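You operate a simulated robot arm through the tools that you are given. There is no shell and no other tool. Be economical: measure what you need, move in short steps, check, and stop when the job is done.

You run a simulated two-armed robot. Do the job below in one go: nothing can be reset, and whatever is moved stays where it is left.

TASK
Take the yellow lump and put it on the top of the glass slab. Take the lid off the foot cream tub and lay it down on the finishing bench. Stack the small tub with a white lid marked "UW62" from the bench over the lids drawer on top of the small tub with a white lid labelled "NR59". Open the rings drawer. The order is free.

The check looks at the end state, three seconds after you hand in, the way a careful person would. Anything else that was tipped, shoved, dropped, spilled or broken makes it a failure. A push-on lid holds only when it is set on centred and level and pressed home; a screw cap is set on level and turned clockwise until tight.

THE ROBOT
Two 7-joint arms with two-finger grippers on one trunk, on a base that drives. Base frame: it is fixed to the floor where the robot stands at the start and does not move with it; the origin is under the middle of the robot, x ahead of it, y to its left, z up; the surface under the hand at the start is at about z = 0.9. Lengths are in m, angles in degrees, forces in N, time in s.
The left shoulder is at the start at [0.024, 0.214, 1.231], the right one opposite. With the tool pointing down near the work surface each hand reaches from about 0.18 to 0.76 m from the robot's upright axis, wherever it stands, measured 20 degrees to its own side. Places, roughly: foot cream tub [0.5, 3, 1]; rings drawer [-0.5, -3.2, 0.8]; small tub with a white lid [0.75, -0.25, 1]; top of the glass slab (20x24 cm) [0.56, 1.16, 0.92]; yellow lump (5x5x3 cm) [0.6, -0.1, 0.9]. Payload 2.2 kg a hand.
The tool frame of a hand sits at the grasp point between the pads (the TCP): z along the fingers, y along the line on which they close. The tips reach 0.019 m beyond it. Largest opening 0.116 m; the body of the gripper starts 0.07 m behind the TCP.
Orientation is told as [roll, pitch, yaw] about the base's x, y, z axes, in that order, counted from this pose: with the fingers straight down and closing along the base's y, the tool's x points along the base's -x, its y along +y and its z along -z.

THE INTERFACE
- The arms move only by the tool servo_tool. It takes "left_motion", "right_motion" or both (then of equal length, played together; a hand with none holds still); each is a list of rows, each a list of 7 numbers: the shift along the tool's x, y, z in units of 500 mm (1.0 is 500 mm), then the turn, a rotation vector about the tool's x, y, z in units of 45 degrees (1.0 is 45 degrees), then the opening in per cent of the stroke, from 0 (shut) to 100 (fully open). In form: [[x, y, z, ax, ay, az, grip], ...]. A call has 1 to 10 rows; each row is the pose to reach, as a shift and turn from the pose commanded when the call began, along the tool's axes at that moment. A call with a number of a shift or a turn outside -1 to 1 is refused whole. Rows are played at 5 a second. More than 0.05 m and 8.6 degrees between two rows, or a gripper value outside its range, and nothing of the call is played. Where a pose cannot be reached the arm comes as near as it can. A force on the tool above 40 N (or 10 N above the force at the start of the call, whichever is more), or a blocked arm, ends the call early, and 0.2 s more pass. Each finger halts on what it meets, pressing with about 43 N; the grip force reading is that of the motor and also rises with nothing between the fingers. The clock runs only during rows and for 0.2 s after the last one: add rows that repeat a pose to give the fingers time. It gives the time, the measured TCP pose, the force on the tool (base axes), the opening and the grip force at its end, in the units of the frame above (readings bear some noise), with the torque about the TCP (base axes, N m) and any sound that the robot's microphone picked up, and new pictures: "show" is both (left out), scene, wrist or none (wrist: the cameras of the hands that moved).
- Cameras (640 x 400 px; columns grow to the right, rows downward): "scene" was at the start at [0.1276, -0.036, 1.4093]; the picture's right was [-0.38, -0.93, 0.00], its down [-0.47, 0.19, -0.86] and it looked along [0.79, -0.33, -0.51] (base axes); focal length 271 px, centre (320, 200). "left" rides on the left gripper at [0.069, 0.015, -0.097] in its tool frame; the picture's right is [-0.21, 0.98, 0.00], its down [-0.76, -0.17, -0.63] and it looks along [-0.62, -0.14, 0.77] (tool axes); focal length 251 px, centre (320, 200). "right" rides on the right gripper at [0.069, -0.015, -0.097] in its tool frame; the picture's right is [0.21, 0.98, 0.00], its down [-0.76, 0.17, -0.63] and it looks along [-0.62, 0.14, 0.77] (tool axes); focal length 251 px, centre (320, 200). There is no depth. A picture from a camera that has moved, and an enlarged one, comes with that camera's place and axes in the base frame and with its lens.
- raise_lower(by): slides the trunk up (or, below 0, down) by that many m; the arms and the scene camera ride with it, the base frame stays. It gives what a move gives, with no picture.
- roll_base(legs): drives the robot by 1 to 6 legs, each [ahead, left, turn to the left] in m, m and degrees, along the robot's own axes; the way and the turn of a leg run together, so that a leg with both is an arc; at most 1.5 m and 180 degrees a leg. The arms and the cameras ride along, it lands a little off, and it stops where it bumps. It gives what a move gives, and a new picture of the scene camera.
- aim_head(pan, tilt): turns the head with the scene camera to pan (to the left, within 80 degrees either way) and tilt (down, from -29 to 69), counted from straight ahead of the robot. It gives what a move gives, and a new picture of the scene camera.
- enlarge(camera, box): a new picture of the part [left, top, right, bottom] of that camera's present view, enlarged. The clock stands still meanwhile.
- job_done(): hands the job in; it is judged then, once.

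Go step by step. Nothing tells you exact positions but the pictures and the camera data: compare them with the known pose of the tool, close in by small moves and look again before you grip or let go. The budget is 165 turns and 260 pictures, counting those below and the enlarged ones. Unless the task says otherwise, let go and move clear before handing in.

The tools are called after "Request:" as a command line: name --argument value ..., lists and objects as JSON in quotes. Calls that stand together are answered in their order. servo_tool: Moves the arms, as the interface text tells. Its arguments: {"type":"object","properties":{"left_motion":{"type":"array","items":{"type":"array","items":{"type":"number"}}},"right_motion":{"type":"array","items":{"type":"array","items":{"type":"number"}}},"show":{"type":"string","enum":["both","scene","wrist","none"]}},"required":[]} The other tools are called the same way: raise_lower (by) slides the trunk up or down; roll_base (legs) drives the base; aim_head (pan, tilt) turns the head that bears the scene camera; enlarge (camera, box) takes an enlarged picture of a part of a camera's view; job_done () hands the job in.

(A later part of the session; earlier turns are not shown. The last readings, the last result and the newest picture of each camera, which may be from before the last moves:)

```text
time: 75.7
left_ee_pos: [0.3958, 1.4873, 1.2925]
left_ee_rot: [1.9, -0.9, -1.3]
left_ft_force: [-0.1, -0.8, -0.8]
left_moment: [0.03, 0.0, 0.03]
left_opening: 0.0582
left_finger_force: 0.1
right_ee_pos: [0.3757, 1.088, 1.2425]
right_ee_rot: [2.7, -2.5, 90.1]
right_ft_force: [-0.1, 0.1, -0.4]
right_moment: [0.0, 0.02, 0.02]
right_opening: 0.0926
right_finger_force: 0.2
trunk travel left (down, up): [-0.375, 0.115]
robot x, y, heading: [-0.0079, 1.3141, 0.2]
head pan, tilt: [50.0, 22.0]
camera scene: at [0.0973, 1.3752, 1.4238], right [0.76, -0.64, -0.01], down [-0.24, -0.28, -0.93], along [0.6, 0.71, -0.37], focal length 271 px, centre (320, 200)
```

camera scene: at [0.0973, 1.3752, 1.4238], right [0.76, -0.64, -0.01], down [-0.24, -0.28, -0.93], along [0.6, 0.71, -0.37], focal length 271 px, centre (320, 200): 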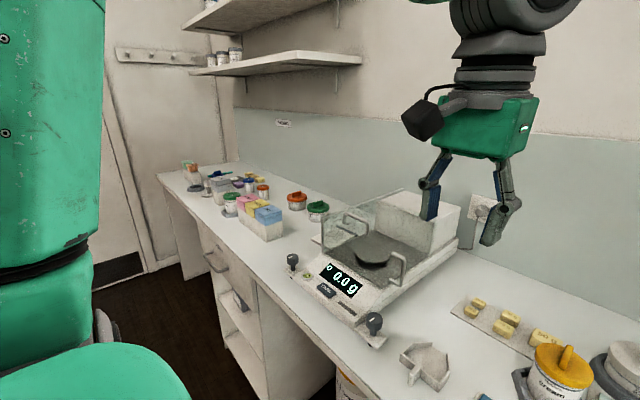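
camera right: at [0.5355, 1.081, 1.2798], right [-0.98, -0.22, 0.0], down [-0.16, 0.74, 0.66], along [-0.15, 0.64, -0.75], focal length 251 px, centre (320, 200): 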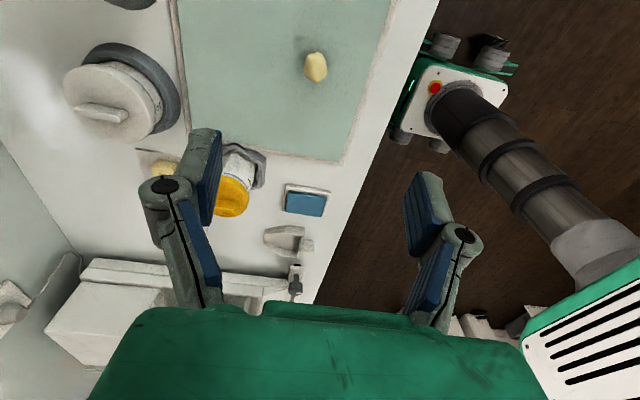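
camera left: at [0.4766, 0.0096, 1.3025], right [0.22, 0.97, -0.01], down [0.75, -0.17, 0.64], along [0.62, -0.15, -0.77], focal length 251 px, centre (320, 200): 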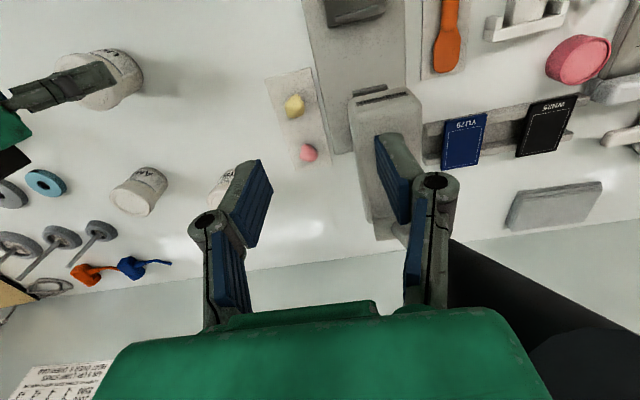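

The left bench stretch is clear on the floor side; the colourful tubs sit further on. I level the right hand and drive 1.45 m to the left.

Request:
servo_tool --right_motion '[[0, 0, 0, 0.06, 0.05, 0, 80], [0, 0, 0, 0.06, 0.05, 0, 80]]' --left_motion '[[0, 0, 0, 0.04, 0.02, 0, 50], [0, 0, 0, 0.04, 0.02, 0, 50]]' --show "none"

Request:
roll_base --legs '[[0, 0.75, 0], [0, 0.7, 0]]'

```text
time: 76.3
left_ee_pos: [0.3946, 1.4808, 1.2914]
left_ee_rot: [0.4, -0.1, -1.4]
left_ft_force: [0.9, -0.4, 0.4]
left_moment: [0.04, -0.05, 0.0]
left_opening: 0.0579
left_finger_force: 0.0
right_ee_pos: [0.375, 1.0818, 1.2401]
right_ee_rot: [0.0, -0.3, 90.0]
right_ft_force: [-0.8, -0.2, 0.3]
right_moment: [0.04, -0.04, 0.01]
right_opening: 0.0929
right_finger_force: 0.1
trunk travel left (down, up): [-0.375, 0.115]
robot x, y, heading: [-0.0091, 1.312, 0.1]
head pan, tilt: [50.0, 22.0]
```

```text
time: 83.9
left_ee_pos: [0.3983, 2.9084, 1.2964]
left_ee_rot: [1.6, -0.2, -2.2]
left_ft_force: [0.3, -0.1, -0.9]
left_moment: [0.13, 0.02, -0.03]
left_opening: 0.0582
left_finger_force: 0.0
right_ee_pos: [0.3732, 2.5102, 1.2352]
right_ee_rot: [0.0, -1.6, 89.3]
right_ft_force: [0.2, -0.9, -0.8]
right_moment: [0.09, -0.03, -0.05]
right_opening: 0.093
right_finger_force: 0.0
trunk travel left (down, up): [-0.375, 0.115]
robot x, y, heading: [-0.0044, 2.7711, -1.1]
head pan, tilt: [50.0, 22.0]
camera scene: at [0.0986, 2.8035, 1.4248], right [0.76, -0.65, -0.02], down [-0.25, -0.26, -0.93], along [0.61, 0.71, -0.36], focal length 271 px, centre (320, 200)
```

scene: 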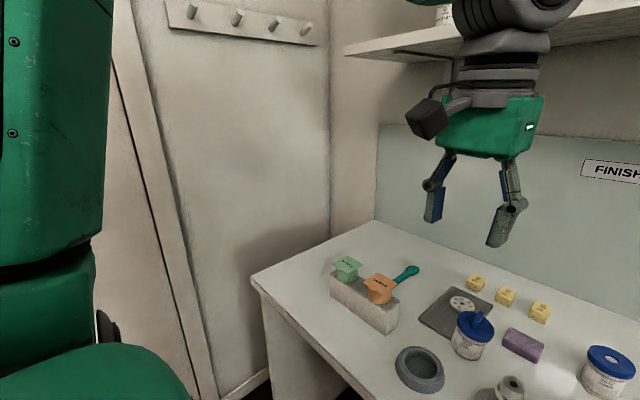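

I am at the finishing bench. I look at the things on it from straight ahead.

Request:
aim_head --pan 12 --tilt 40

```text
time: 84.9
left_ee_pos: [0.3967, 2.9284, 1.294]
left_ee_rot: [0.8, -0.1, -2.1]
left_ft_force: [0.4, -0.4, 0.1]
left_moment: [0.04, 0.02, 0.0]
left_opening: 0.0581
left_finger_force: 0.1
right_ee_pos: [0.3718, 2.5297, 1.2388]
right_ee_rot: [-0.1, -0.6, 89.3]
right_ft_force: [-0.8, -0.1, -0.1]
right_moment: [0.04, -0.02, -0.01]
right_opening: 0.0926
right_finger_force: 0.0
trunk travel left (down, up): [-0.375, 0.115]
robot x, y, heading: [-0.003, 2.7649, -1.0]
head pan, tilt: [12.0, 40.0]
camera scene: at [0.1214, 2.7574, 1.3952], right [0.19, -0.98, -0.02], down [-0.63, -0.11, -0.77], along [0.75, 0.16, -0.64], focal length 271 px, centre (320, 200)
```

scene: 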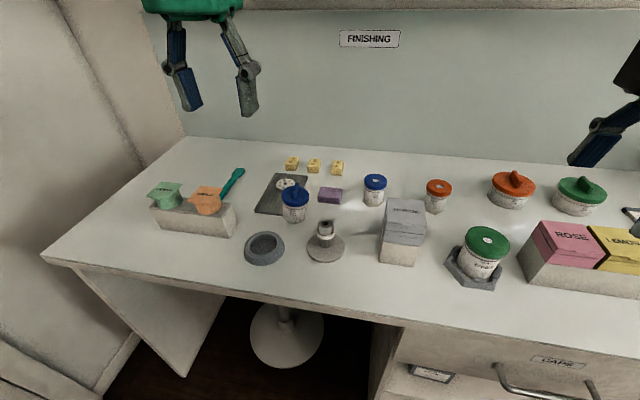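

The candidates are several lidded tubs; I read their labels.

Request:
enlarge --camera "scene" --box '[260, 150, 440, 262]'

Request:
enlarge --camera "scene" --box '[420, 150, 620, 300]'

```text
3.56 times, centred on (350, 206) of scene
camera zoom: at [0.1214, 2.7574, 1.3952], right [0.19, -0.98, -0.02], down [-0.63, -0.11, -0.77], along [0.75, 0.16, -0.64], focal length 964 px, centre (213, 179)
```

zoom: 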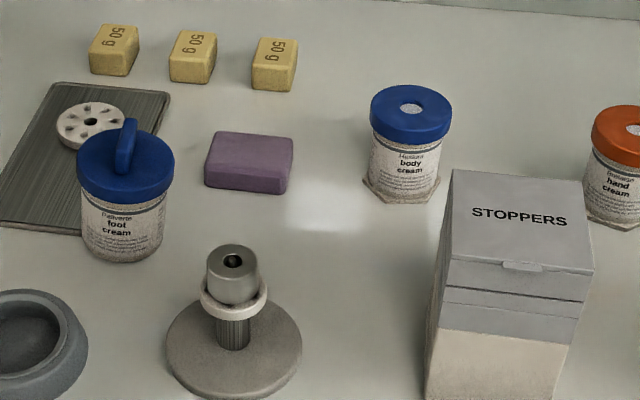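

```text
2.67 times, centred on (520, 225) of scene
camera zoom: at [0.1214, 2.7574, 1.3952], right [0.19, -0.98, -0.02], down [-0.63, -0.11, -0.77], along [0.75, 0.16, -0.64], focal length 723 px, centre (-213, 133)
```

zoom: 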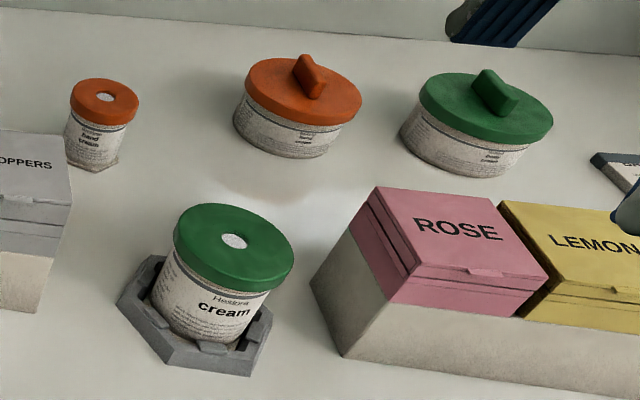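

The foot cream tub is the blue-lidded one with a bar on its lid, at about [0.62, 2.93], next to a grey plate. I drive 0.16 m further left so both arms reach it; the left hand will hold the body and the right hand take the lid.

Request:
roll_base --legs '[[0, 0.16, 1.0]]'

Request:
aim_head --pan 0 --tilt 42

```text
time: 86.4
left_ee_pos: [0.3934, 3.0685, 1.2966]
left_ee_rot: [2.0, -0.3, -1.3]
left_ft_force: [-0.2, -0.9, -1.0]
left_moment: [0.08, 0.0, 0.0]
left_opening: 0.0581
left_finger_force: 0.1
right_ee_pos: [0.3755, 2.6709, 1.2355]
right_ee_rot: [-0.2, -1.8, 90.1]
right_ft_force: [1.0, 0.1, 0.8]
right_moment: [0.07, 0.02, 0.0]
right_opening: 0.0928
right_finger_force: 0.1
trunk travel left (down, up): [-0.375, 0.115]
robot x, y, heading: [-0.0053, 2.9257, 0.2]
head pan, tilt: [12.0, 40.0]
camera scene: at [0.1222, 2.914, 1.3952], right [0.21, -0.98, -0.02], down [-0.63, -0.12, -0.77], along [0.75, 0.18, -0.64], focal length 271 px, centre (320, 200)
```

scene: 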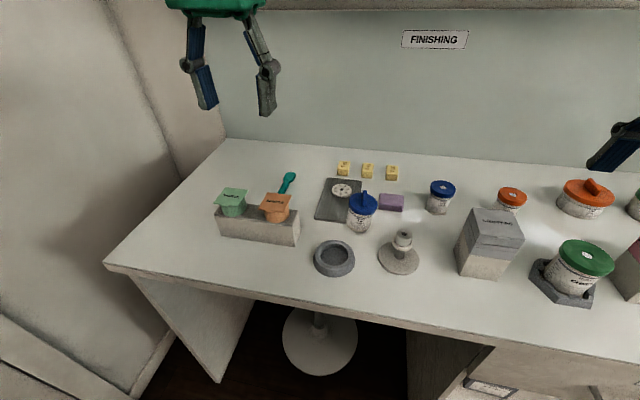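

```text
time: 87.1
left_ee_pos: [0.3917, 3.0912, 1.2939]
left_ee_rot: [0.7, -0.3, -1.3]
left_ft_force: [-0.9, 0.2, -0.3]
left_moment: [0.02, -0.04, -0.04]
left_opening: 0.0581
left_finger_force: 0.0
right_ee_pos: [0.3735, 2.6927, 1.2417]
right_ee_rot: [-0.1, -0.8, 90.1]
right_ft_force: [0.1, -0.3, -0.6]
right_moment: [0.01, 0.0, 0.0]
right_opening: 0.0927
right_finger_force: 0.1
trunk travel left (down, up): [-0.375, 0.115]
robot x, y, heading: [-0.0045, 2.9241, 0.3]
head pan, tilt: [0.0, 42.0]
camera scene: at [0.123, 2.9366, 1.3921], right [0.01, -1.0, 0.01], down [-0.67, -0.01, -0.74], along [0.74, 0.0, -0.67], focal length 271 px, centre (320, 200)
```

scene: 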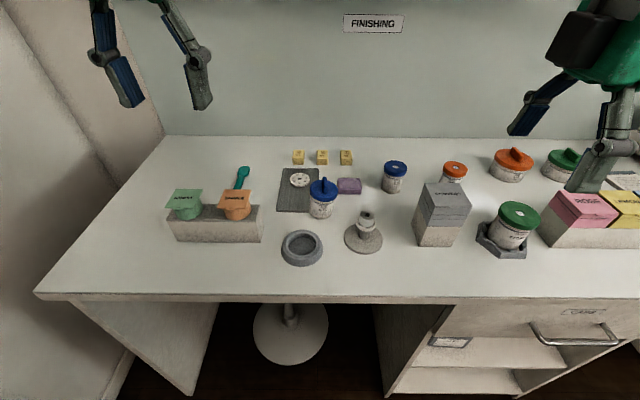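

I turn the right hand back so its fingers close along y, which also lets the sway die down.

Request:
servo_tool --right_motion '[[0, 0, 0, 0, 0, 0.167, 80], [0, 0, 0, 0, 0, 0.333, 80], [0, 0, 0, 0, 0, 0.5, 80], [0, 0, 0, 0, 0, 0.667, 80], [0, 0, 0, 0, 0, 0.833, 80], [0, 0, 0, 0, 0, 1, 80]]' --show "none"

Request:
servo_tool --right_motion '[[0, 0, 0, 0, 0, 0.167, 80], [0, 0, 0, 0, 0, 0.333, 80], [0, 0, 0, 0, 0, 0.5, 80], [0, 0, 0, 0, 0, 0.667, 80], [0, 0, 0, 0, 0, 0.833, 80], [0, 0, 0, 0, 0, 1, 80]]' --show "none"

Request:
enlarge --camera "scene" --box '[260, 150, 390, 270]'

```text
time: 88.5
left_ee_pos: [0.3928, 3.1125, 1.2924]
left_ee_rot: [0.0, -0.3, -1.2]
left_ft_force: [0.6, 0.0, -0.8]
left_moment: [-0.03, -0.02, -0.01]
left_opening: 0.0582
left_finger_force: 0.0
right_ee_pos: [0.3727, 2.7143, 1.2434]
right_ee_rot: [-0.2, 0.0, 45.1]
right_ft_force: [0.5, -0.1, 0.4]
right_moment: [-0.06, 0.01, -0.02]
right_opening: 0.0926
right_finger_force: 0.0
trunk travel left (down, up): [-0.375, 0.115]
robot x, y, heading: [-0.0045, 2.9269, 0.4]
head pan, tilt: [0.0, 42.0]
```

```text
time: 90.1
left_ee_pos: [0.3897, 3.0363, 1.2998]
left_ee_rot: [3.0, -0.4, -1.6]
left_ft_force: [-0.6, -2.8, 1.0]
left_moment: [0.19, -0.01, -0.03]
left_opening: 0.0578
left_finger_force: 0.1
right_ee_pos: [0.3703, 2.6414, 1.2329]
right_ee_rot: [3.0, -0.2, -0.5]
right_ft_force: [-0.3, -1.7, -1.3]
right_moment: [0.1, -0.05, -0.03]
right_opening: 0.0928
right_finger_force: 0.0
trunk travel left (down, up): [-0.375, 0.115]
robot x, y, heading: [-0.0032, 2.9146, -0.1]
head pan, tilt: [0.0, 42.0]
stopped in row 6 (right hand): the arm was blocked; the commanded pose is now the measured one
```

```text
3.33 times, centred on (325, 210) of scene
camera zoom: at [0.1225, 2.8749, 1.3915], right [0.0, -1.0, -0.03], down [-0.67, 0.02, -0.74], along [0.74, 0.02, -0.67], focal length 904 px, centre (303, 167)
```

zoom: 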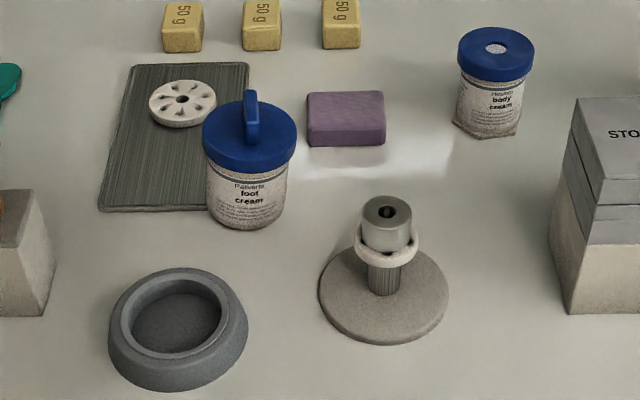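

The sway is strong again after the drive, so I simply wait some seconds for it to die down.

Request:
servo_tool --right_motion '[[0, 0, 0, 0, 0, 0, 80], [0, 0, 0, 0, 0, 0, 80], [0, 0, 0, 0, 0, 0, 80], [0, 0, 0, 0, 0, 0, 80], [0, 0, 0, 0, 0, 0, 80], [0, 0, 0, 0, 0, 0, 80], [0, 0, 0, 0, 0, 0, 80], [0, 0, 0, 0, 0, 0, 80], [0, 0, 0, 0, 0, 0, 80], [0, 0, 0, 0, 0, 0, 80]]' --show "none"

Request:
servo_tool --right_motion '[[0, 0, 0, 0, 0, 0, 80], [0, 0, 0, 0, 0, 0, 80], [0, 0, 0, 0, 0, 0, 80], [0, 0, 0, 0, 0, 0, 80], [0, 0, 0, 0, 0, 0, 80], [0, 0, 0, 0, 0, 0, 80], [0, 0, 0, 0, 0, 0, 80], [0, 0, 0, 0, 0, 0, 80], [0, 0, 0, 0, 0, 0, 80], [0, 0, 0, 0, 0, 0, 80]]' --show "none"

Request:
servo_tool --right_motion '[[0, 0, 0, 0, 0, 0, 80], [0, 0, 0, 0, 0, 0, 80], [0, 0, 0, 0, 0, 0, 80], [0, 0, 0, 0, 0, 0, 80], [0, 0, 0, 0, 0, 0, 80], [0, 0, 0, 0, 0, 0, 80], [0, 0, 0, 0, 0, 0, 80], [0, 0, 0, 0, 0, 0, 80], [0, 0, 0, 0, 0, 0, 80], [0, 0, 0, 0, 0, 0, 80]]' --show "none"

Request:
servo_tool --right_motion '[[0, 0, 0, 0, 0, 0, 80], [0, 0, 0, 0, 0, 0, 80], [0, 0, 0, 0, 0, 0, 80], [0, 0, 0, 0, 0, 0, 80], [0, 0, 0, 0, 0, 0, 80], [0, 0, 0, 0, 0, 0, 80], [0, 0, 0, 0, 0, 0, 80], [0, 0, 0, 0, 0, 0, 80], [0, 0, 0, 0, 0, 0, 80], [0, 0, 0, 0, 0, 0, 80]]' --show "none"

Request:
servo_tool --right_motion '[[0, 0, 0, 0, 0, 0, 80], [0, 0, 0, 0, 0, 0, 80], [0, 0, 0, 0, 0, 0, 80], [0, 0, 0, 0, 0, 0, 80]]' --show "none"

```text
time: 92.5
left_ee_pos: [0.3863, 3.0927, 1.2959]
left_ee_rot: [0.8, -0.6, -1.3]
left_ft_force: [-0.6, 0.3, 0.2]
left_moment: [0.04, 0.0, -0.01]
left_opening: 0.0579
left_finger_force: 0.0
right_ee_pos: [0.3682, 2.6969, 1.2409]
right_ee_rot: [0.8, -0.4, 0.2]
right_ft_force: [-0.1, 0.1, -0.5]
right_moment: [-0.01, -0.01, -0.02]
right_opening: 0.0926
right_finger_force: 0.1
trunk travel left (down, up): [-0.375, 0.115]
robot x, y, heading: [-0.0003, 2.9308, 0.3]
head pan, tilt: [0.0, 42.0]
stopped in row 10 (right hand): the arm was blocked; the commanded pose is now the measured one
```

```text
time: 94.9
left_ee_pos: [0.3842, 3.1387, 1.2879]
left_ee_rot: [-1.3, -0.1, -1.2]
left_ft_force: [-1.0, 1.7, 0.3]
left_moment: [-0.19, -0.01, 0.04]
left_opening: 0.0579
left_finger_force: 0.1
right_ee_pos: [0.3659, 2.7392, 1.2484]
right_ee_rot: [-1.3, -0.4, 0.3]
right_ft_force: [-0.3, 1.1, 0.1]
right_moment: [-0.12, 0.01, 0.05]
right_opening: 0.0925
right_finger_force: 0.1
trunk travel left (down, up): [-0.375, 0.115]
robot x, y, heading: [-0.0062, 2.9284, 0.4]
head pan, tilt: [0.0, 42.0]
stopped in row 10 (right hand): the arm was blocked; the commanded pose is now the measured one
```

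```text
time: 97.1
left_ee_pos: [0.381, 3.0841, 1.2989]
left_ee_rot: [1.0, -0.9, -1.4]
left_ft_force: [-0.3, -0.2, 0.7]
left_moment: [-0.02, -0.08, 0.01]
left_opening: 0.0581
left_finger_force: 0.0
right_ee_pos: [0.3645, 2.688, 1.2435]
right_ee_rot: [0.9, -0.4, 0.1]
right_ft_force: [-1.2, 0.4, 0.1]
right_moment: [-0.01, -0.01, -0.05]
right_opening: 0.093
right_finger_force: 0.0
trunk travel left (down, up): [-0.375, 0.115]
robot x, y, heading: [-0.0011, 2.923, 0.3]
head pan, tilt: [0.0, 42.0]
```

```text
time: 99.5
left_ee_pos: [0.3742, 3.1633, 1.2747]
left_ee_rot: [-2.6, 1.1, -0.8]
left_ft_force: [-0.1, 2.1, 0.8]
left_moment: [-0.2, -0.01, 0.01]
left_opening: 0.0578
left_finger_force: 0.0
right_ee_pos: [0.3577, 2.7653, 1.2556]
right_ee_rot: [-2.5, -0.5, 0.8]
right_ft_force: [-0.6, 1.6, 0.3]
right_moment: [-0.09, -0.02, 0.03]
right_opening: 0.0926
right_finger_force: 0.0
trunk travel left (down, up): [-0.375, 0.115]
robot x, y, heading: [-0.0047, 2.9239, 1.0]
head pan, tilt: [0.0, 42.0]
stopped in row 10 (right hand): the arm was blocked; the commanded pose is now the measured one
```

```text
time: 100.7
left_ee_pos: [0.3772, 3.1539, 1.2805]
left_ee_rot: [-1.6, 0.6, -0.8]
left_ft_force: [-0.1, -0.7, -0.7]
left_moment: [0.05, -0.05, -0.02]
left_opening: 0.0579
left_finger_force: 0.0
right_ee_pos: [0.359, 2.7569, 1.2504]
right_ee_rot: [-1.6, -0.3, 0.8]
right_ft_force: [-0.8, 1.1, -1.0]
right_moment: [0.0, 0.02, 0.01]
right_opening: 0.0931
right_finger_force: 0.0
trunk travel left (down, up): [-0.375, 0.115]
robot x, y, heading: [-0.0058, 2.926, 0.5]
head pan, tilt: [0.0, 42.0]
stopped in row 4 (right hand): the arm was blocked; the commanded pose is now the measured one
```

Holding still seems rather to feed the sway. I try lowering the trunk by 10 cm (the hands stay well above the bench) and see whether that calms it.

Request:
raise_lower --by -0.1

Request:
aim_head --pan 0 --tilt 44

Request:
aim_head --pan 0 --tilt 42

```text
time: 102.0
left_ee_pos: [0.3768, 3.1146, 1.1799]
left_ee_rot: [-0.1, 1.5, -0.7]
left_ft_force: [0.0, -1.1, -0.1]
left_moment: [0.1, 0.0, -0.01]
left_opening: 0.0579
left_finger_force: 0.1
right_ee_pos: [0.3605, 2.718, 1.1471]
right_ee_rot: [0.1, -0.4, 0.9]
right_ft_force: [-0.9, 0.0, 0.1]
right_moment: [0.03, -0.03, 0.01]
right_opening: 0.0929
right_finger_force: 0.1
trunk travel left (down, up): [-0.275, 0.215]
robot x, y, heading: [-0.0066, 2.9219, 0.8]
head pan, tilt: [0.0, 42.0]
```

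```text
time: 102.7
left_ee_pos: [0.3754, 3.0942, 1.1907]
left_ee_rot: [0.6, 0.4, -0.9]
left_ft_force: [-0.4, -0.3, 0.4]
left_moment: [0.11, -0.01, 0.0]
left_opening: 0.0581
left_finger_force: 0.0
right_ee_pos: [0.3584, 2.698, 1.1462]
right_ee_rot: [0.7, -0.5, 0.4]
right_ft_force: [0.4, -0.5, 1.5]
right_moment: [0.09, -0.01, 0.0]
right_opening: 0.0926
right_finger_force: 0.1
trunk travel left (down, up): [-0.275, 0.215]
robot x, y, heading: [-0.0024, 2.9202, 0.7]
head pan, tilt: [0.0, 44.0]
camera scene: at [0.1169, 2.9041, 1.2895], right [0.01, -1.0, -0.01], down [-0.69, 0.0, -0.72], along [0.72, 0.02, -0.69], focal length 271 px, centre (320, 200)
```

scene: 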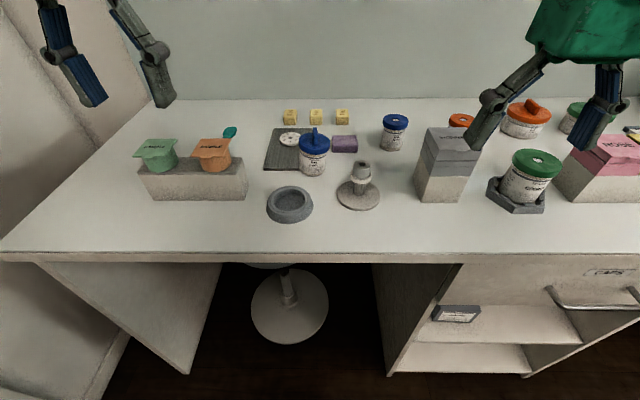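

```text
time: 103.3
left_ee_pos: [0.3777, 3.1835, 1.1755]
left_ee_rot: [-3.0, 0.8, -0.9]
left_ft_force: [0.1, 2.0, 0.3]
left_moment: [-0.14, 0.04, 0.0]
left_opening: 0.058
left_finger_force: 0.1
right_ee_pos: [0.3597, 2.7842, 1.1548]
right_ee_rot: [-3.0, -0.4, 0.7]
right_ft_force: [-0.3, 1.9, -0.5]
right_moment: [-0.15, 0.08, 0.04]
right_opening: 0.0927
right_finger_force: 0.1
trunk travel left (down, up): [-0.275, 0.215]
robot x, y, heading: [-0.0039, 2.9366, 0.6]
head pan, tilt: [0.0, 42.0]
camera scene: at [0.1211, 2.9905, 1.2902], right [0.01, -1.0, 0.04], down [-0.67, -0.04, -0.74], along [0.74, -0.02, -0.67], focal length 271 px, centre (320, 200)
```

scene: 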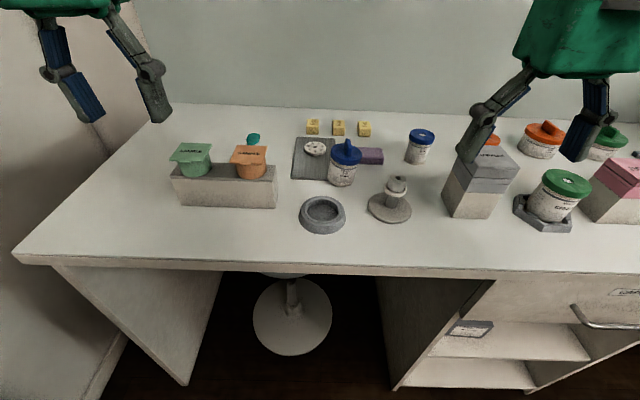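

The rocking was calm when the arm was reached forward and grew with both arms drawn in, so I reach both hands forward, above everything on the bench.

Request:
servo_tool --right_motion '[[-0.05, 0, 0, 0, 0, 0, 80], [-0.1, 0, 0, 0, 0, 0, 80], [-0.15, 0, 0, 0, 0, 0, 80], [-0.2, 0, 0, 0, 0, 0, 80], [-0.25, 0, 0, 0, 0, 0, 80], [-0.28, 0, 0, 0, 0, 0, 80]]' --left_motion '[[-0.05, 0, 0, 0, 0, 0, 60], [-0.1, 0, 0, 0, 0, 0, 70], [-0.15, 0, 0, 0, 0, 0, 80], [-0.2, 0, 0, 0, 0, 0, 80], [-0.25, 0, 0, 0, 0, 0, 80], [-0.28, 0, 0, 0, 0, 0, 80]]' --show "none"

Request:
servo_tool --right_motion '[[0, 0, 0, 0, 0, 0, 80], [0, 0, 0, 0, 0, 0, 80], [0, 0, 0, 0, 0, 0, 80]]' --show "none"

Request:
servo_tool --right_motion '[[0, 0, 0, 0, 0, 0, 80], [0, 0, 0, 0, 0, 0, 80], [0, 0, 0, 0, 0, 0, 80]]' --show "none"

Request:
servo_tool --right_motion '[[0, 0, 0, 0, 0, 0, 80], [0, 0, 0, 0, 0, 0, 80], [0, 0, 0, 0, 0, 0, 80]]' --show "none"

Request:
servo_tool --right_motion '[[0, 0, 0, 0, 0, 0, 80], [0, 0, 0, 0, 0, 0, 80], [0, 0, 0, 0, 0, 0, 80]]' --show "none"

```text
time: 104.9
left_ee_pos: [0.5048, 3.1948, 1.176]
left_ee_rot: [-3.8, 0.2, -0.3]
left_ft_force: [-1.0, 1.4, 1.1]
left_moment: [-0.24, -0.04, -0.01]
left_opening: 0.093
left_finger_force: 0.1
right_ee_pos: [0.4877, 2.7976, 1.1644]
right_ee_rot: [-3.7, -0.8, 1.2]
right_ft_force: [-0.9, 1.7, 0.3]
right_moment: [-0.26, -0.06, 0.02]
right_opening: 0.0929
right_finger_force: 0.0
trunk travel left (down, up): [-0.275, 0.215]
robot x, y, heading: [-0.009, 2.9255, 1.1]
head pan, tilt: [0.0, 42.0]
stopped in row 6 (right hand): the arm was blocked; the commanded pose is now the measured one
```

```text
time: 105.9
left_ee_pos: [0.5049, 3.2239, 1.1701]
left_ee_rot: [-4.9, 0.2, -0.2]
left_ft_force: [-0.7, 4.0, 0.1]
left_moment: [-0.38, -0.03, 0.04]
left_opening: 0.0927
left_finger_force: 0.0
right_ee_pos: [0.4882, 2.8289, 1.166]
right_ee_rot: [-5.0, -0.9, 1.5]
right_ft_force: [0.0, 3.1, 1.0]
right_moment: [-0.35, 0.03, 0.0]
right_opening: 0.0931
right_finger_force: 0.1
trunk travel left (down, up): [-0.275, 0.215]
robot x, y, heading: [-0.0095, 2.9302, 1.1]
head pan, tilt: [0.0, 42.0]
stopped in row 3 (right hand): the arm was blocked; the commanded pose is now the measured one
```

```text
time: 106.9
left_ee_pos: [0.5032, 3.2129, 1.1753]
left_ee_rot: [-4.3, 0.2, 0.1]
left_ft_force: [0.2, 0.7, -0.7]
left_moment: [-0.04, -0.01, -0.01]
left_opening: 0.0927
left_finger_force: 0.1
right_ee_pos: [0.4869, 2.8174, 1.1658]
right_ee_rot: [-4.2, -1.0, 1.5]
right_ft_force: [-0.4, -0.1, -0.1]
right_moment: [-0.12, -0.02, -0.03]
right_opening: 0.0928
right_finger_force: 0.1
trunk travel left (down, up): [-0.275, 0.215]
robot x, y, heading: [-0.0057, 2.9392, 1.0]
head pan, tilt: [0.0, 42.0]
stopped in row 3 (right hand): the arm was blocked; the commanded pose is now the measured one
```

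```text
time: 107.9
left_ee_pos: [0.4979, 3.1717, 1.1853]
left_ee_rot: [-2.0, -0.2, 0.0]
left_ft_force: [-0.8, -1.6, 1.1]
left_moment: [0.16, -0.01, -0.01]
left_opening: 0.0928
left_finger_force: 0.1
right_ee_pos: [0.4825, 2.7773, 1.1628]
right_ee_rot: [-2.2, -1.2, 1.5]
right_ft_force: [0.2, -1.9, -0.2]
right_moment: [0.15, -0.02, 0.02]
right_opening: 0.0928
right_finger_force: 0.1
trunk travel left (down, up): [-0.275, 0.215]
robot x, y, heading: [-0.006, 2.9365, 1.0]
head pan, tilt: [0.0, 42.0]
stopped in row 3 (right hand): the arm was blocked; the commanded pose is now the measured one
```

```text
time: 108.7
left_ee_pos: [0.5001, 3.1857, 1.1826]
left_ee_rot: [-2.7, 0.0, 0.0]
left_ft_force: [-0.3, 0.4, -1.3]
left_moment: [0.0, 0.02, 0.01]
left_opening: 0.0928
left_finger_force: 0.0
right_ee_pos: [0.4824, 2.7907, 1.1634]
right_ee_rot: [-2.8, -1.1, 1.6]
right_ft_force: [-0.1, 0.1, 0.3]
right_moment: [0.02, 0.03, 0.01]
right_opening: 0.0927
right_finger_force: 0.0
trunk travel left (down, up): [-0.275, 0.215]
robot x, y, heading: [-0.0075, 2.9429, 1.3]
head pan, tilt: [0.0, 42.0]
```

I check how level the trunk itself is now by the scene camera's data.

Request:
enlarge --camera "scene" --box '[250, 120, 410, 240]'

Request:
aim_head --pan 0 --tilt 42

Request:
aim_head --pan 0 --tilt 42

Request:
aim_head --pan 0 --tilt 42

```text
3.33 times, centred on (330, 180) of scene
camera zoom: at [0.1198, 2.9533, 1.2919], right [0.02, -1.0, 0.01], down [-0.67, -0.02, -0.74], along [0.74, 0.01, -0.67], focal length 904 px, centre (287, 267)
```

zoom: 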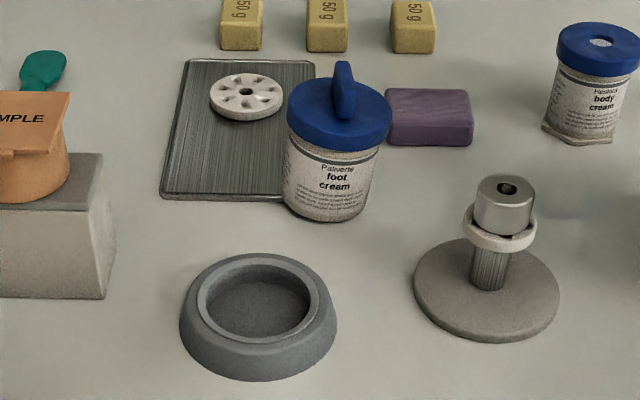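

```text
time: 109.3
left_ee_pos: [0.4981, 3.2346, 1.1759]
left_ee_rot: [-4.7, 0.0, 0.4]
left_ft_force: [-0.1, 1.2, 1.1]
left_moment: [-0.15, -0.01, 0.0]
left_opening: 0.0928
left_finger_force: 0.0
right_ee_pos: [0.4823, 2.8382, 1.1676]
right_ee_rot: [-4.7, -1.2, 2.0]
right_ft_force: [-0.2, 0.7, -1.5]
right_moment: [-0.1, -0.05, -0.01]
right_opening: 0.0927
right_finger_force: 0.1
trunk travel left (down, up): [-0.275, 0.215]
robot x, y, heading: [-0.004, 2.9481, 1.4]
head pan, tilt: [0.0, 42.0]
camera scene: at [0.1191, 2.9816, 1.2916], right [0.02, -1.0, 0.02], down [-0.67, -0.03, -0.74], along [0.74, 0.0, -0.67], focal length 271 px, centre (320, 200)
```

scene: 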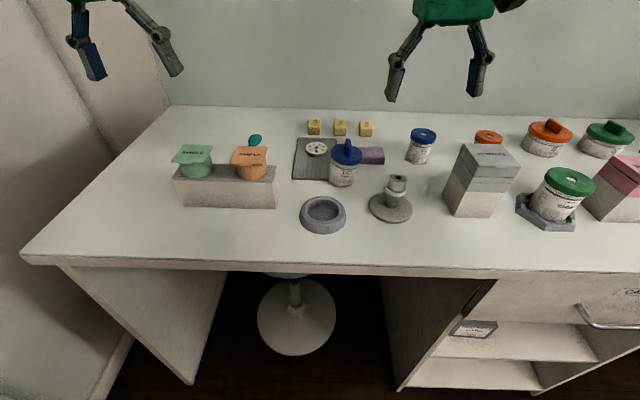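

```text
time: 109.9
left_ee_pos: [0.5004, 3.1736, 1.1856]
left_ee_rot: [-2.2, -0.1, -0.1]
left_ft_force: [0.1, -1.2, 0.3]
left_moment: [0.06, -0.01, 0.01]
left_opening: 0.0929
left_finger_force: 0.2
right_ee_pos: [0.4827, 2.7782, 1.1628]
right_ee_rot: [-2.3, -1.1, 1.5]
right_ft_force: [0.6, -0.6, 0.2]
right_moment: [0.05, 0.0, 0.0]
right_opening: 0.0928
right_finger_force: 0.1
trunk travel left (down, up): [-0.275, 0.215]
robot x, y, heading: [-0.0101, 2.9359, 0.7]
head pan, tilt: [0.0, 42.0]
camera scene: at [0.1206, 2.9077, 1.2915], right [0.02, -1.0, -0.03], down [-0.67, 0.01, -0.74], along [0.74, 0.03, -0.67], focal length 271 px, centre (320, 200)
```

scene: 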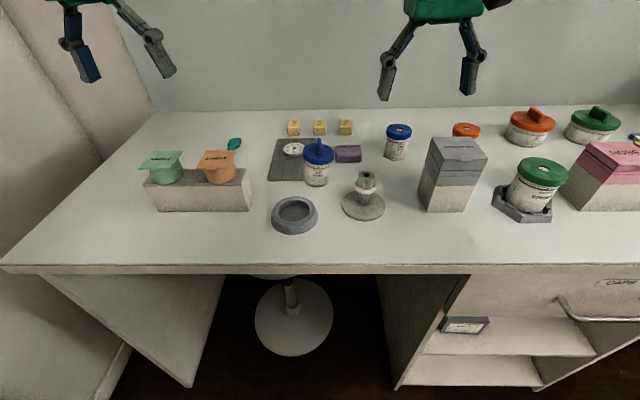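

```text
time: 110.5
left_ee_pos: [0.5004, 3.1666, 1.1855]
left_ee_rot: [-1.9, -0.1, -0.1]
left_ft_force: [-0.3, -1.4, 0.0]
left_moment: [0.13, 0.0, -0.03]
left_opening: 0.0928
left_finger_force: 0.2
right_ee_pos: [0.4824, 2.7727, 1.1601]
right_ee_rot: [-1.9, -1.1, 1.4]
right_ft_force: [0.2, -1.1, 0.4]
right_moment: [0.11, 0.04, 0.04]
right_opening: 0.0926
right_finger_force: 0.1
trunk travel left (down, up): [-0.275, 0.215]
robot x, y, heading: [-0.0077, 2.9335, 1.4]
head pan, tilt: [0.0, 42.0]
camera scene: at [0.1201, 2.9327, 1.292], right [0.02, -1.0, 0.0], down [-0.67, -0.01, -0.74], along [0.74, 0.02, -0.67], focal length 271 px, centre (320, 200)
```

scene: 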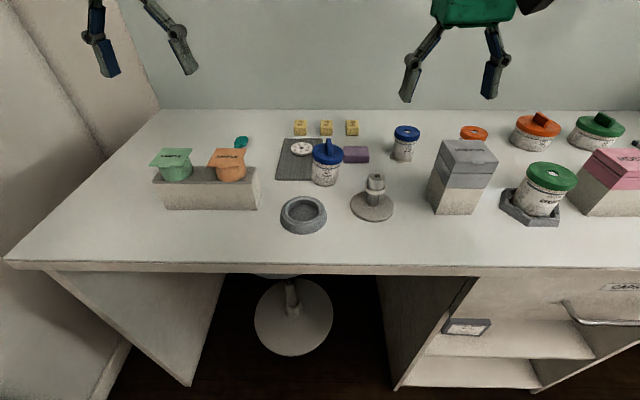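

The trunk itself rocks about level by ±1.5°, and the stop-and-reset of the arm calls may be kicking it. I let time pass with tiny trunk moves instead, which do not touch the arms.

Request:
raise_lower --by 0.01

Request:
raise_lower --by 0.01

Request:
raise_lower --by 0.01

Request:
raise_lower --by 0.01

Request:
raise_lower --by 0.01

Request:
raise_lower --by 0.01

Request:
raise_lower --by 0.01

Request:
raise_lower --by 0.01

```text
time: 111.1
left_ee_pos: [0.4991, 3.2388, 1.1834]
left_ee_rot: [-4.9, 0.0, 0.5]
left_ft_force: [-0.9, 2.6, -0.8]
left_moment: [-0.23, -0.04, 0.0]
left_opening: 0.0927
left_finger_force: 0.0
right_ee_pos: [0.4819, 2.843, 1.1778]
right_ee_rot: [-4.9, -1.2, 2.1]
right_ft_force: [1.0, 2.5, 0.2]
right_moment: [-0.13, 0.03, 0.02]
right_opening: 0.0928
right_finger_force: 0.0
trunk travel left (down, up): [-0.285, 0.205]
robot x, y, heading: [-0.0063, 2.951, 1.3]
head pan, tilt: [0.0, 42.0]
```

```text
time: 111.6
left_ee_pos: [0.5001, 3.1777, 1.2041]
left_ee_rot: [-2.2, 0.0, 0.0]
left_ft_force: [0.6, -0.5, -0.1]
left_moment: [0.04, 0.04, 0.01]
left_opening: 0.0928
left_finger_force: 0.0
right_ee_pos: [0.4815, 2.7815, 1.1821]
right_ee_rot: [-2.3, -1.2, 1.6]
right_ft_force: [-0.3, -0.2, 0.9]
right_moment: [0.09, 0.01, -0.04]
right_opening: 0.0925
right_finger_force: 0.2
trunk travel left (down, up): [-0.295, 0.195]
robot x, y, heading: [-0.0079, 2.9369, 1.3]
head pan, tilt: [0.0, 42.0]
```

```text
time: 112.2
left_ee_pos: [0.4988, 3.1658, 1.2168]
left_ee_rot: [-2.0, 0.0, -0.1]
left_ft_force: [0.0, -1.0, -0.2]
left_moment: [0.09, 0.05, -0.01]
left_opening: 0.0926
left_finger_force: 0.0
right_ee_pos: [0.4838, 2.7711, 1.1909]
right_ee_rot: [-1.9, -1.0, 1.6]
right_ft_force: [1.0, -1.5, -0.1]
right_moment: [0.13, 0.05, 0.03]
right_opening: 0.0928
right_finger_force: 0.0
trunk travel left (down, up): [-0.305, 0.185]
robot x, y, heading: [-0.0094, 2.9343, 1.2]
head pan, tilt: [0.0, 42.0]
```

```text
time: 112.8
left_ee_pos: [0.4978, 3.2443, 1.2137]
left_ee_rot: [-5.2, 0.1, 0.4]
left_ft_force: [-0.2, 1.3, -0.4]
left_moment: [-0.2, 0.0, 0.03]
left_opening: 0.0927
left_finger_force: 0.0
right_ee_pos: [0.4827, 2.8497, 1.2079]
right_ee_rot: [-5.1, -1.3, 2.0]
right_ft_force: [-0.2, 0.7, -1.4]
right_moment: [-0.13, 0.0, -0.01]
right_opening: 0.0928
right_finger_force: 0.1
trunk travel left (down, up): [-0.315, 0.175]
robot x, y, heading: [-0.0094, 2.9487, 1.2]
head pan, tilt: [0.0, 42.0]
```

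```text
time: 113.4
left_ee_pos: [0.5005, 3.1665, 1.2353]
left_ee_rot: [-1.8, -0.1, 0.0]
left_ft_force: [0.5, 0.1, -0.8]
left_moment: [0.07, 0.02, -0.01]
left_opening: 0.0927
left_finger_force: 0.0
right_ee_pos: [0.4833, 2.7714, 1.2102]
right_ee_rot: [-1.9, -1.1, 1.6]
right_ft_force: [-1.0, -0.7, -0.3]
right_moment: [0.07, -0.01, 0.0]
right_opening: 0.0928
right_finger_force: 0.0
trunk travel left (down, up): [-0.325, 0.165]
robot x, y, heading: [-0.0114, 2.9382, 1.1]
head pan, tilt: [0.0, 42.0]
```

```text
time: 114.0
left_ee_pos: [0.4976, 3.1751, 1.2451]
left_ee_rot: [-2.4, -0.1, 0.0]
left_ft_force: [-0.1, 0.5, 0.2]
left_moment: [0.04, -0.03, 0.02]
left_opening: 0.0929
left_finger_force: 0.2
right_ee_pos: [0.4808, 2.7832, 1.2239]
right_ee_rot: [-2.4, -1.1, 1.6]
right_ft_force: [-0.5, 0.2, 0.2]
right_moment: [0.05, -0.01, -0.02]
right_opening: 0.0927
right_finger_force: 0.1
trunk travel left (down, up): [-0.335, 0.155]
robot x, y, heading: [-0.0074, 2.9337, 1.2]
head pan, tilt: [0.0, 42.0]
```

```text
time: 114.5
left_ee_pos: [0.4979, 3.2462, 1.2447]
left_ee_rot: [-5.1, -0.2, 0.3]
left_ft_force: [0.0, 2.4, 0.4]
left_moment: [-0.21, -0.05, 0.03]
left_opening: 0.0927
left_finger_force: 0.1
right_ee_pos: [0.4809, 2.851, 1.2396]
right_ee_rot: [-5.0, -1.3, 2.0]
right_ft_force: [-0.9, 1.6, -1.0]
right_moment: [-0.2, -0.01, 0.04]
right_opening: 0.0928
right_finger_force: 0.1
trunk travel left (down, up): [-0.345, 0.145]
robot x, y, heading: [-0.0069, 2.9519, 1.0]
head pan, tilt: [0.0, 42.0]
```

```text
time: 115.1
left_ee_pos: [0.5015, 3.1439, 1.2687]
left_ee_rot: [-1.0, 0.0, -0.1]
left_ft_force: [0.8, -3.7, 1.2]
left_moment: [0.29, 0.08, 0.0]
left_opening: 0.093
left_finger_force: 0.1
right_ee_pos: [0.4857, 2.7496, 1.2383]
right_ee_rot: [-1.2, -1.0, 1.5]
right_ft_force: [-0.4, -2.7, 0.5]
right_moment: [0.22, 0.01, -0.05]
right_opening: 0.0926
right_finger_force: 0.1
trunk travel left (down, up): [-0.355, 0.135]
robot x, y, heading: [-0.0073, 2.9302, 1.0]
head pan, tilt: [0.0, 42.0]
```

It is a steady rocking of about 1.7 s period. Last time it calmed after a tiny base move, so I try that again and watch.

Request:
roll_base --legs '[[0, -0.03, -1]]'

Request:
raise_lower --by -0.02

Request:
raise_lower --by -0.02

Request:
raise_lower --by -0.02

Request:
raise_lower --by -0.02

Request:
raise_lower --by -0.02

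Request:
raise_lower --by -0.02

```text
time: 116.0
left_ee_pos: [0.5044, 3.1004, 1.2679]
left_ee_rot: [-0.9, 0.1, -1.1]
left_ft_force: [0.7, -2.5, 1.0]
left_moment: [0.27, 0.02, -0.01]
left_opening: 0.093
left_finger_force: 0.1
right_ee_pos: [0.4831, 2.707, 1.2374]
right_ee_rot: [-1.0, -1.0, 0.6]
right_ft_force: [0.6, -2.3, 0.3]
right_moment: [0.25, 0.02, 0.0]
right_opening: 0.0927
right_finger_force: 0.0
trunk travel left (down, up): [-0.355, 0.135]
robot x, y, heading: [-0.0081, 2.8997, 0.4]
head pan, tilt: [0.0, 42.0]
camera scene: at [0.1225, 2.8422, 1.37], right [0.0, -1.0, -0.04], down [-0.67, 0.03, -0.74], along [0.74, 0.03, -0.67], focal length 271 px, centre (320, 200)
```

scene: 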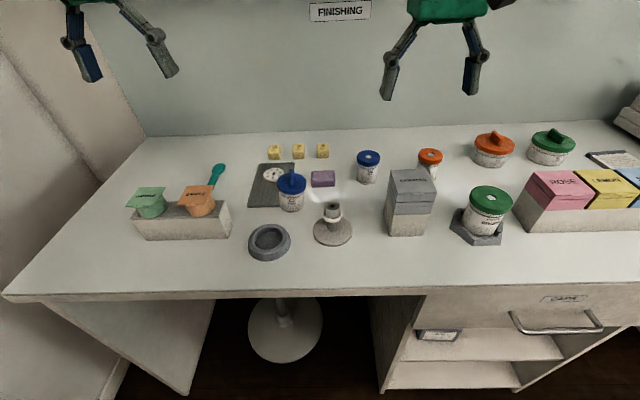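

```text
time: 116.6
left_ee_pos: [0.4994, 3.123, 1.247]
left_ee_rot: [-2.3, -0.3, -1.2]
left_ft_force: [-0.2, -2.3, -0.3]
left_moment: [0.08, 0.02, -0.05]
left_opening: 0.0928
left_finger_force: 0.1
right_ee_pos: [0.4763, 2.7306, 1.2242]
right_ee_rot: [-2.3, -1.2, 0.6]
right_ft_force: [-0.3, -1.6, 1.4]
right_moment: [0.06, 0.0, 0.0]
right_opening: 0.093
right_finger_force: 0.0
trunk travel left (down, up): [-0.335, 0.155]
robot x, y, heading: [-0.0055, 2.8915, 0.4]
head pan, tilt: [0.0, 42.0]
```

```text
time: 117.3
left_ee_pos: [0.4997, 3.2004, 1.2117]
left_ee_rot: [-5.3, -0.3, -0.9]
left_ft_force: [0.2, 1.4, -0.7]
left_moment: [-0.21, 0.05, -0.01]
left_opening: 0.0928
left_finger_force: 0.0
right_ee_pos: [0.4759, 2.804, 1.2098]
right_ee_rot: [-5.3, -1.3, 0.7]
right_ft_force: [0.8, 2.2, -0.6]
right_moment: [-0.14, 0.06, -0.04]
right_opening: 0.0929
right_finger_force: 0.0
trunk travel left (down, up): [-0.315, 0.175]
robot x, y, heading: [-0.0112, 2.9019, -0.0]
head pan, tilt: [0.0, 42.0]
```

```text
time: 118.0
left_ee_pos: [0.4949, 3.1829, 1.1984]
left_ee_rot: [-4.6, -0.5, -0.8]
left_ft_force: [-0.5, 1.6, 0.2]
left_moment: [-0.04, -0.04, -0.01]
left_opening: 0.093
left_finger_force: 0.0
right_ee_pos: [0.4731, 2.788, 1.1916]
right_ee_rot: [-4.6, -1.5, 0.8]
right_ft_force: [-0.2, 0.9, 1.0]
right_moment: [-0.05, -0.04, 0.02]
right_opening: 0.0927
right_finger_force: 0.1
trunk travel left (down, up): [-0.295, 0.195]
robot x, y, heading: [-0.0055, 2.9052, 0.3]
head pan, tilt: [0.0, 42.0]
```

```text
time: 118.6
left_ee_pos: [0.5, 3.1087, 1.1889]
left_ee_rot: [-1.6, -0.2, -1.1]
left_ft_force: [-0.1, -2.2, 0.0]
left_moment: [0.24, 0.0, 0.0]
left_opening: 0.093
left_finger_force: 0.0
right_ee_pos: [0.4792, 2.7145, 1.1611]
right_ee_rot: [-1.5, -1.2, 0.6]
right_ft_force: [0.4, -1.8, 0.7]
right_moment: [0.25, 0.11, 0.02]
right_opening: 0.093
right_finger_force: 0.2
trunk travel left (down, up): [-0.275, 0.215]
robot x, y, heading: [-0.0051, 2.8907, 0.5]
head pan, tilt: [0.0, 42.0]
```

```text
time: 119.3
left_ee_pos: [0.4957, 3.1243, 1.1683]
left_ee_rot: [-2.1, -0.6, -1.3]
left_ft_force: [0.4, -1.6, -0.1]
left_moment: [0.1, -0.06, -0.03]
left_opening: 0.0926
left_finger_force: 0.0
right_ee_pos: [0.4751, 2.7295, 1.1459]
right_ee_rot: [-2.3, -1.4, 0.5]
right_ft_force: [-0.5, -0.6, 1.4]
right_moment: [0.09, 0.02, 0.0]
right_opening: 0.0929
right_finger_force: 0.1
trunk travel left (down, up): [-0.255, 0.235]
robot x, y, heading: [-0.0099, 2.8951, 0.1]
head pan, tilt: [0.0, 42.0]
```

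```text
time: 120.0
left_ee_pos: [0.5003, 3.1923, 1.1319]
left_ee_rot: [-4.8, -0.2, -1.0]
left_ft_force: [1.5, 0.0, -0.4]
left_moment: [-0.03, 0.19, -0.01]
left_opening: 0.0928
left_finger_force: 0.1
right_ee_pos: [0.4766, 2.7954, 1.1282]
right_ee_rot: [-5.1, -1.1, 0.6]
right_ft_force: [0.2, -0.1, -0.7]
right_moment: [0.01, -0.02, 0.02]
right_opening: 0.0928
right_finger_force: 0.1
trunk travel left (down, up): [-0.235, 0.255]
robot x, y, heading: [-0.0114, 2.9069, -0.3]
head pan, tilt: [0.0, 42.0]
```

The rocking does not fade by itself. I will damp it by resting the closed left fingertips lightly on a free part of the bench front at about [0.42, 3.16]; first I bring the hand close above it.

Request:
servo_tool --left_motion '[[0.05, 0, 0, -0.02, 0, 0, 40], [0.1, 0, 0, -0.04, 0, 0, 0], [0.15, 0, 0.05, -0.06, 0, 0, 0], [0.16, 0, 0.14, -0.075, 0, 0, 0], [0.16, 0, 0.22, -0.075, 0, 0, 0], [0.16, 0, 0.3, -0.075, 0, 0, 0], [0.16, 0, 0.35, -0.075, 0, 0, 0]]'

```text
time: 121.8
left_ee_pos: [0.417, 3.1656, 0.9655]
left_ee_rot: [-0.7, -0.4, -0.6]
left_ft_force: [-0.1, -0.4, 0.1]
left_moment: [0.02, -0.04, 0.0]
left_opening: 0.0
left_finger_force: 28.4
right_ee_pos: [0.4731, 2.7831, 1.1309]
right_ee_rot: [-4.0, -1.6, 1.0]
right_ft_force: [0.0, -0.1, -0.2]
right_moment: [0.03, -0.01, 0.0]
right_opening: 0.0929
right_finger_force: 0.1
trunk travel left (down, up): [-0.235, 0.255]
robot x, y, heading: [-0.0074, 2.9105, 0.4]
head pan, tilt: [0.0, 42.0]
stopped in row 7 (left hand): the arm was blocked; the commanded pose is now the measured one
camera scene: at [0.1184, 2.936, 1.2518], right [0.01, -1.0, 0.02], down [-0.67, -0.02, -0.74], along [0.74, -0.01, -0.67], focal length 271 px, centre (320, 200)
camera left: at [0.3459, 3.1824, 1.0602], right [0.22, 0.97, -0.01], down [0.75, -0.17, 0.64], along [0.62, -0.15, -0.77], focal length 251 px, centre (320, 200)
```

scene: 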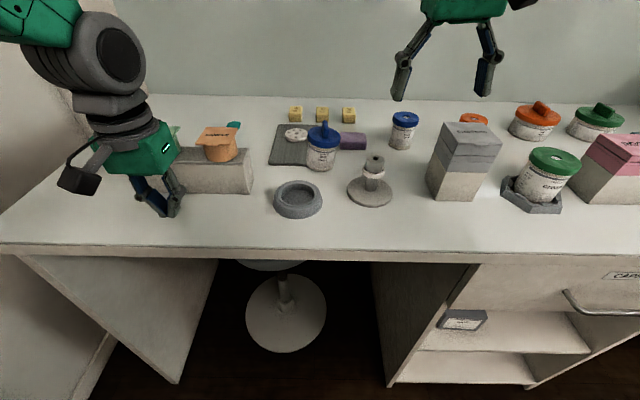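
left: 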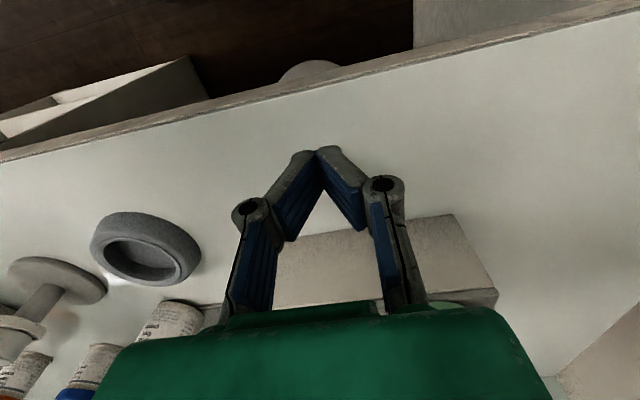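

The spot is free: the block starts at x≈0.465 and the bench edge is at 0.39. I press down softly.

Request:
servo_tool --left_motion '[[0, 0, 0.04, 0, 0, 0, 0], [0, 0, 0.08, 0, 0, 0, 0], [0, 0, 0.095, 0, 0, 0, 0], [0, 0, 0.1, 0, 0, 0, 0], [0, 0, 0.105, 0, 0, 0, 0]]' --show "none"

Request:
raise_lower --by 0.0

Request:
raise_lower --by 0.0

Request:
raise_lower --by 0.0

Request:
raise_lower --by 0.0

Request:
raise_lower --by 0.0

```text
time: 122.6
left_ee_pos: [0.4163, 3.1794, 0.9207]
left_ee_rot: [-1.7, -1.0, -0.4]
left_ft_force: [-0.2, 0.9, 0.4]
left_moment: [0.02, -0.01, 0.01]
left_opening: 0.0
left_finger_force: 28.3
right_ee_pos: [0.4695, 2.8025, 1.1317]
right_ee_rot: [-4.8, -1.7, 1.4]
right_ft_force: [-0.5, -0.3, 0.7]
right_moment: [-0.06, 0.0, -0.02]
right_opening: 0.0928
right_finger_force: 0.1
trunk travel left (down, up): [-0.235, 0.255]
robot x, y, heading: [-0.0097, 2.9186, 0.1]
head pan, tilt: [0.0, 42.0]
stopped in row 3 (left hand): the force on the tool passed its limit at 48 N (the readings are from after the stop); the commanded pose is now the measured one
```

```text
time: 123.1
left_ee_pos: [0.4173, 3.1732, 0.9224]
left_ee_rot: [-1.3, -1.0, -0.4]
left_ft_force: [0.4, 1.4, -0.4]
left_moment: [-0.01, -0.01, 0.0]
left_opening: 0.0
left_finger_force: 27.7
right_ee_pos: [0.4693, 2.7952, 1.1303]
right_ee_rot: [-4.2, -1.7, 1.3]
right_ft_force: [-0.3, 0.2, -0.9]
right_moment: [-0.03, 0.0, -0.01]
right_opening: 0.0927
right_finger_force: 0.0
trunk travel left (down, up): [-0.235, 0.255]
robot x, y, heading: [-0.0082, 2.9212, 0.5]
head pan, tilt: [0.0, 42.0]
```

```text
time: 123.6
left_ee_pos: [0.4174, 3.1592, 0.9248]
left_ee_rot: [-0.7, -1.0, -0.5]
left_ft_force: [1.2, -0.2, 0.2]
left_moment: [0.03, -0.01, 0.0]
left_opening: 0.0
left_finger_force: 28.6
right_ee_pos: [0.4702, 2.7785, 1.1298]
right_ee_rot: [-3.7, -1.7, 1.1]
right_ft_force: [-0.4, -0.8, -0.1]
right_moment: [0.08, 0.02, -0.05]
right_opening: 0.0929
right_finger_force: 0.0
trunk travel left (down, up): [-0.235, 0.255]
robot x, y, heading: [-0.0088, 2.9164, 0.5]
head pan, tilt: [0.0, 42.0]
```

```text
time: 124.1
left_ee_pos: [0.4175, 3.1859, 0.9192]
left_ee_rot: [-2.0, -0.9, -0.3]
left_ft_force: [-0.3, 0.6, 0.3]
left_moment: [-0.11, -0.01, 0.04]
left_opening: 0.0001
left_finger_force: 28.4
right_ee_pos: [0.4712, 2.8105, 1.1308]
right_ee_rot: [-5.0, -1.6, 1.3]
right_ft_force: [0.0, 0.7, -0.3]
right_moment: [-0.04, 0.02, 0.01]
right_opening: 0.0927
right_finger_force: 0.1
trunk travel left (down, up): [-0.235, 0.255]
robot x, y, heading: [-0.009, 2.9203, 0.4]
head pan, tilt: [0.0, 42.0]
```

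```text
time: 124.6
left_ee_pos: [0.4184, 3.1553, 0.926]
left_ee_rot: [-0.4, -1.0, -0.5]
left_ft_force: [-0.4, -0.2, 0.1]
left_moment: [0.08, -0.01, 0.0]
left_opening: 0.0
left_finger_force: 28.2
right_ee_pos: [0.4712, 2.775, 1.129]
right_ee_rot: [-3.5, -1.6, 1.1]
right_ft_force: [0.0, -0.6, -0.7]
right_moment: [0.09, 0.0, -0.04]
right_opening: 0.0927
right_finger_force: 0.1
trunk travel left (down, up): [-0.235, 0.255]
robot x, y, heading: [-0.0095, 2.9119, 0.4]
head pan, tilt: [0.0, 42.0]
```

```text
time: 125.1
left_ee_pos: [0.4175, 3.1797, 0.9199]
left_ee_rot: [-1.9, -0.9, -0.2]
left_ft_force: [-0.6, 0.1, 0.1]
left_moment: [-0.04, 0.01, 0.0]
left_opening: 0.0001
left_finger_force: 28.8
right_ee_pos: [0.4707, 2.8054, 1.1315]
right_ee_rot: [-4.9, -1.8, 1.3]
right_ft_force: [1.1, 0.4, -0.1]
right_moment: [-0.06, 0.01, 0.01]
right_opening: 0.093
right_finger_force: 0.0
trunk travel left (down, up): [-0.235, 0.255]
robot x, y, heading: [-0.0077, 2.9193, 0.3]
head pan, tilt: [0.0, 42.0]
```

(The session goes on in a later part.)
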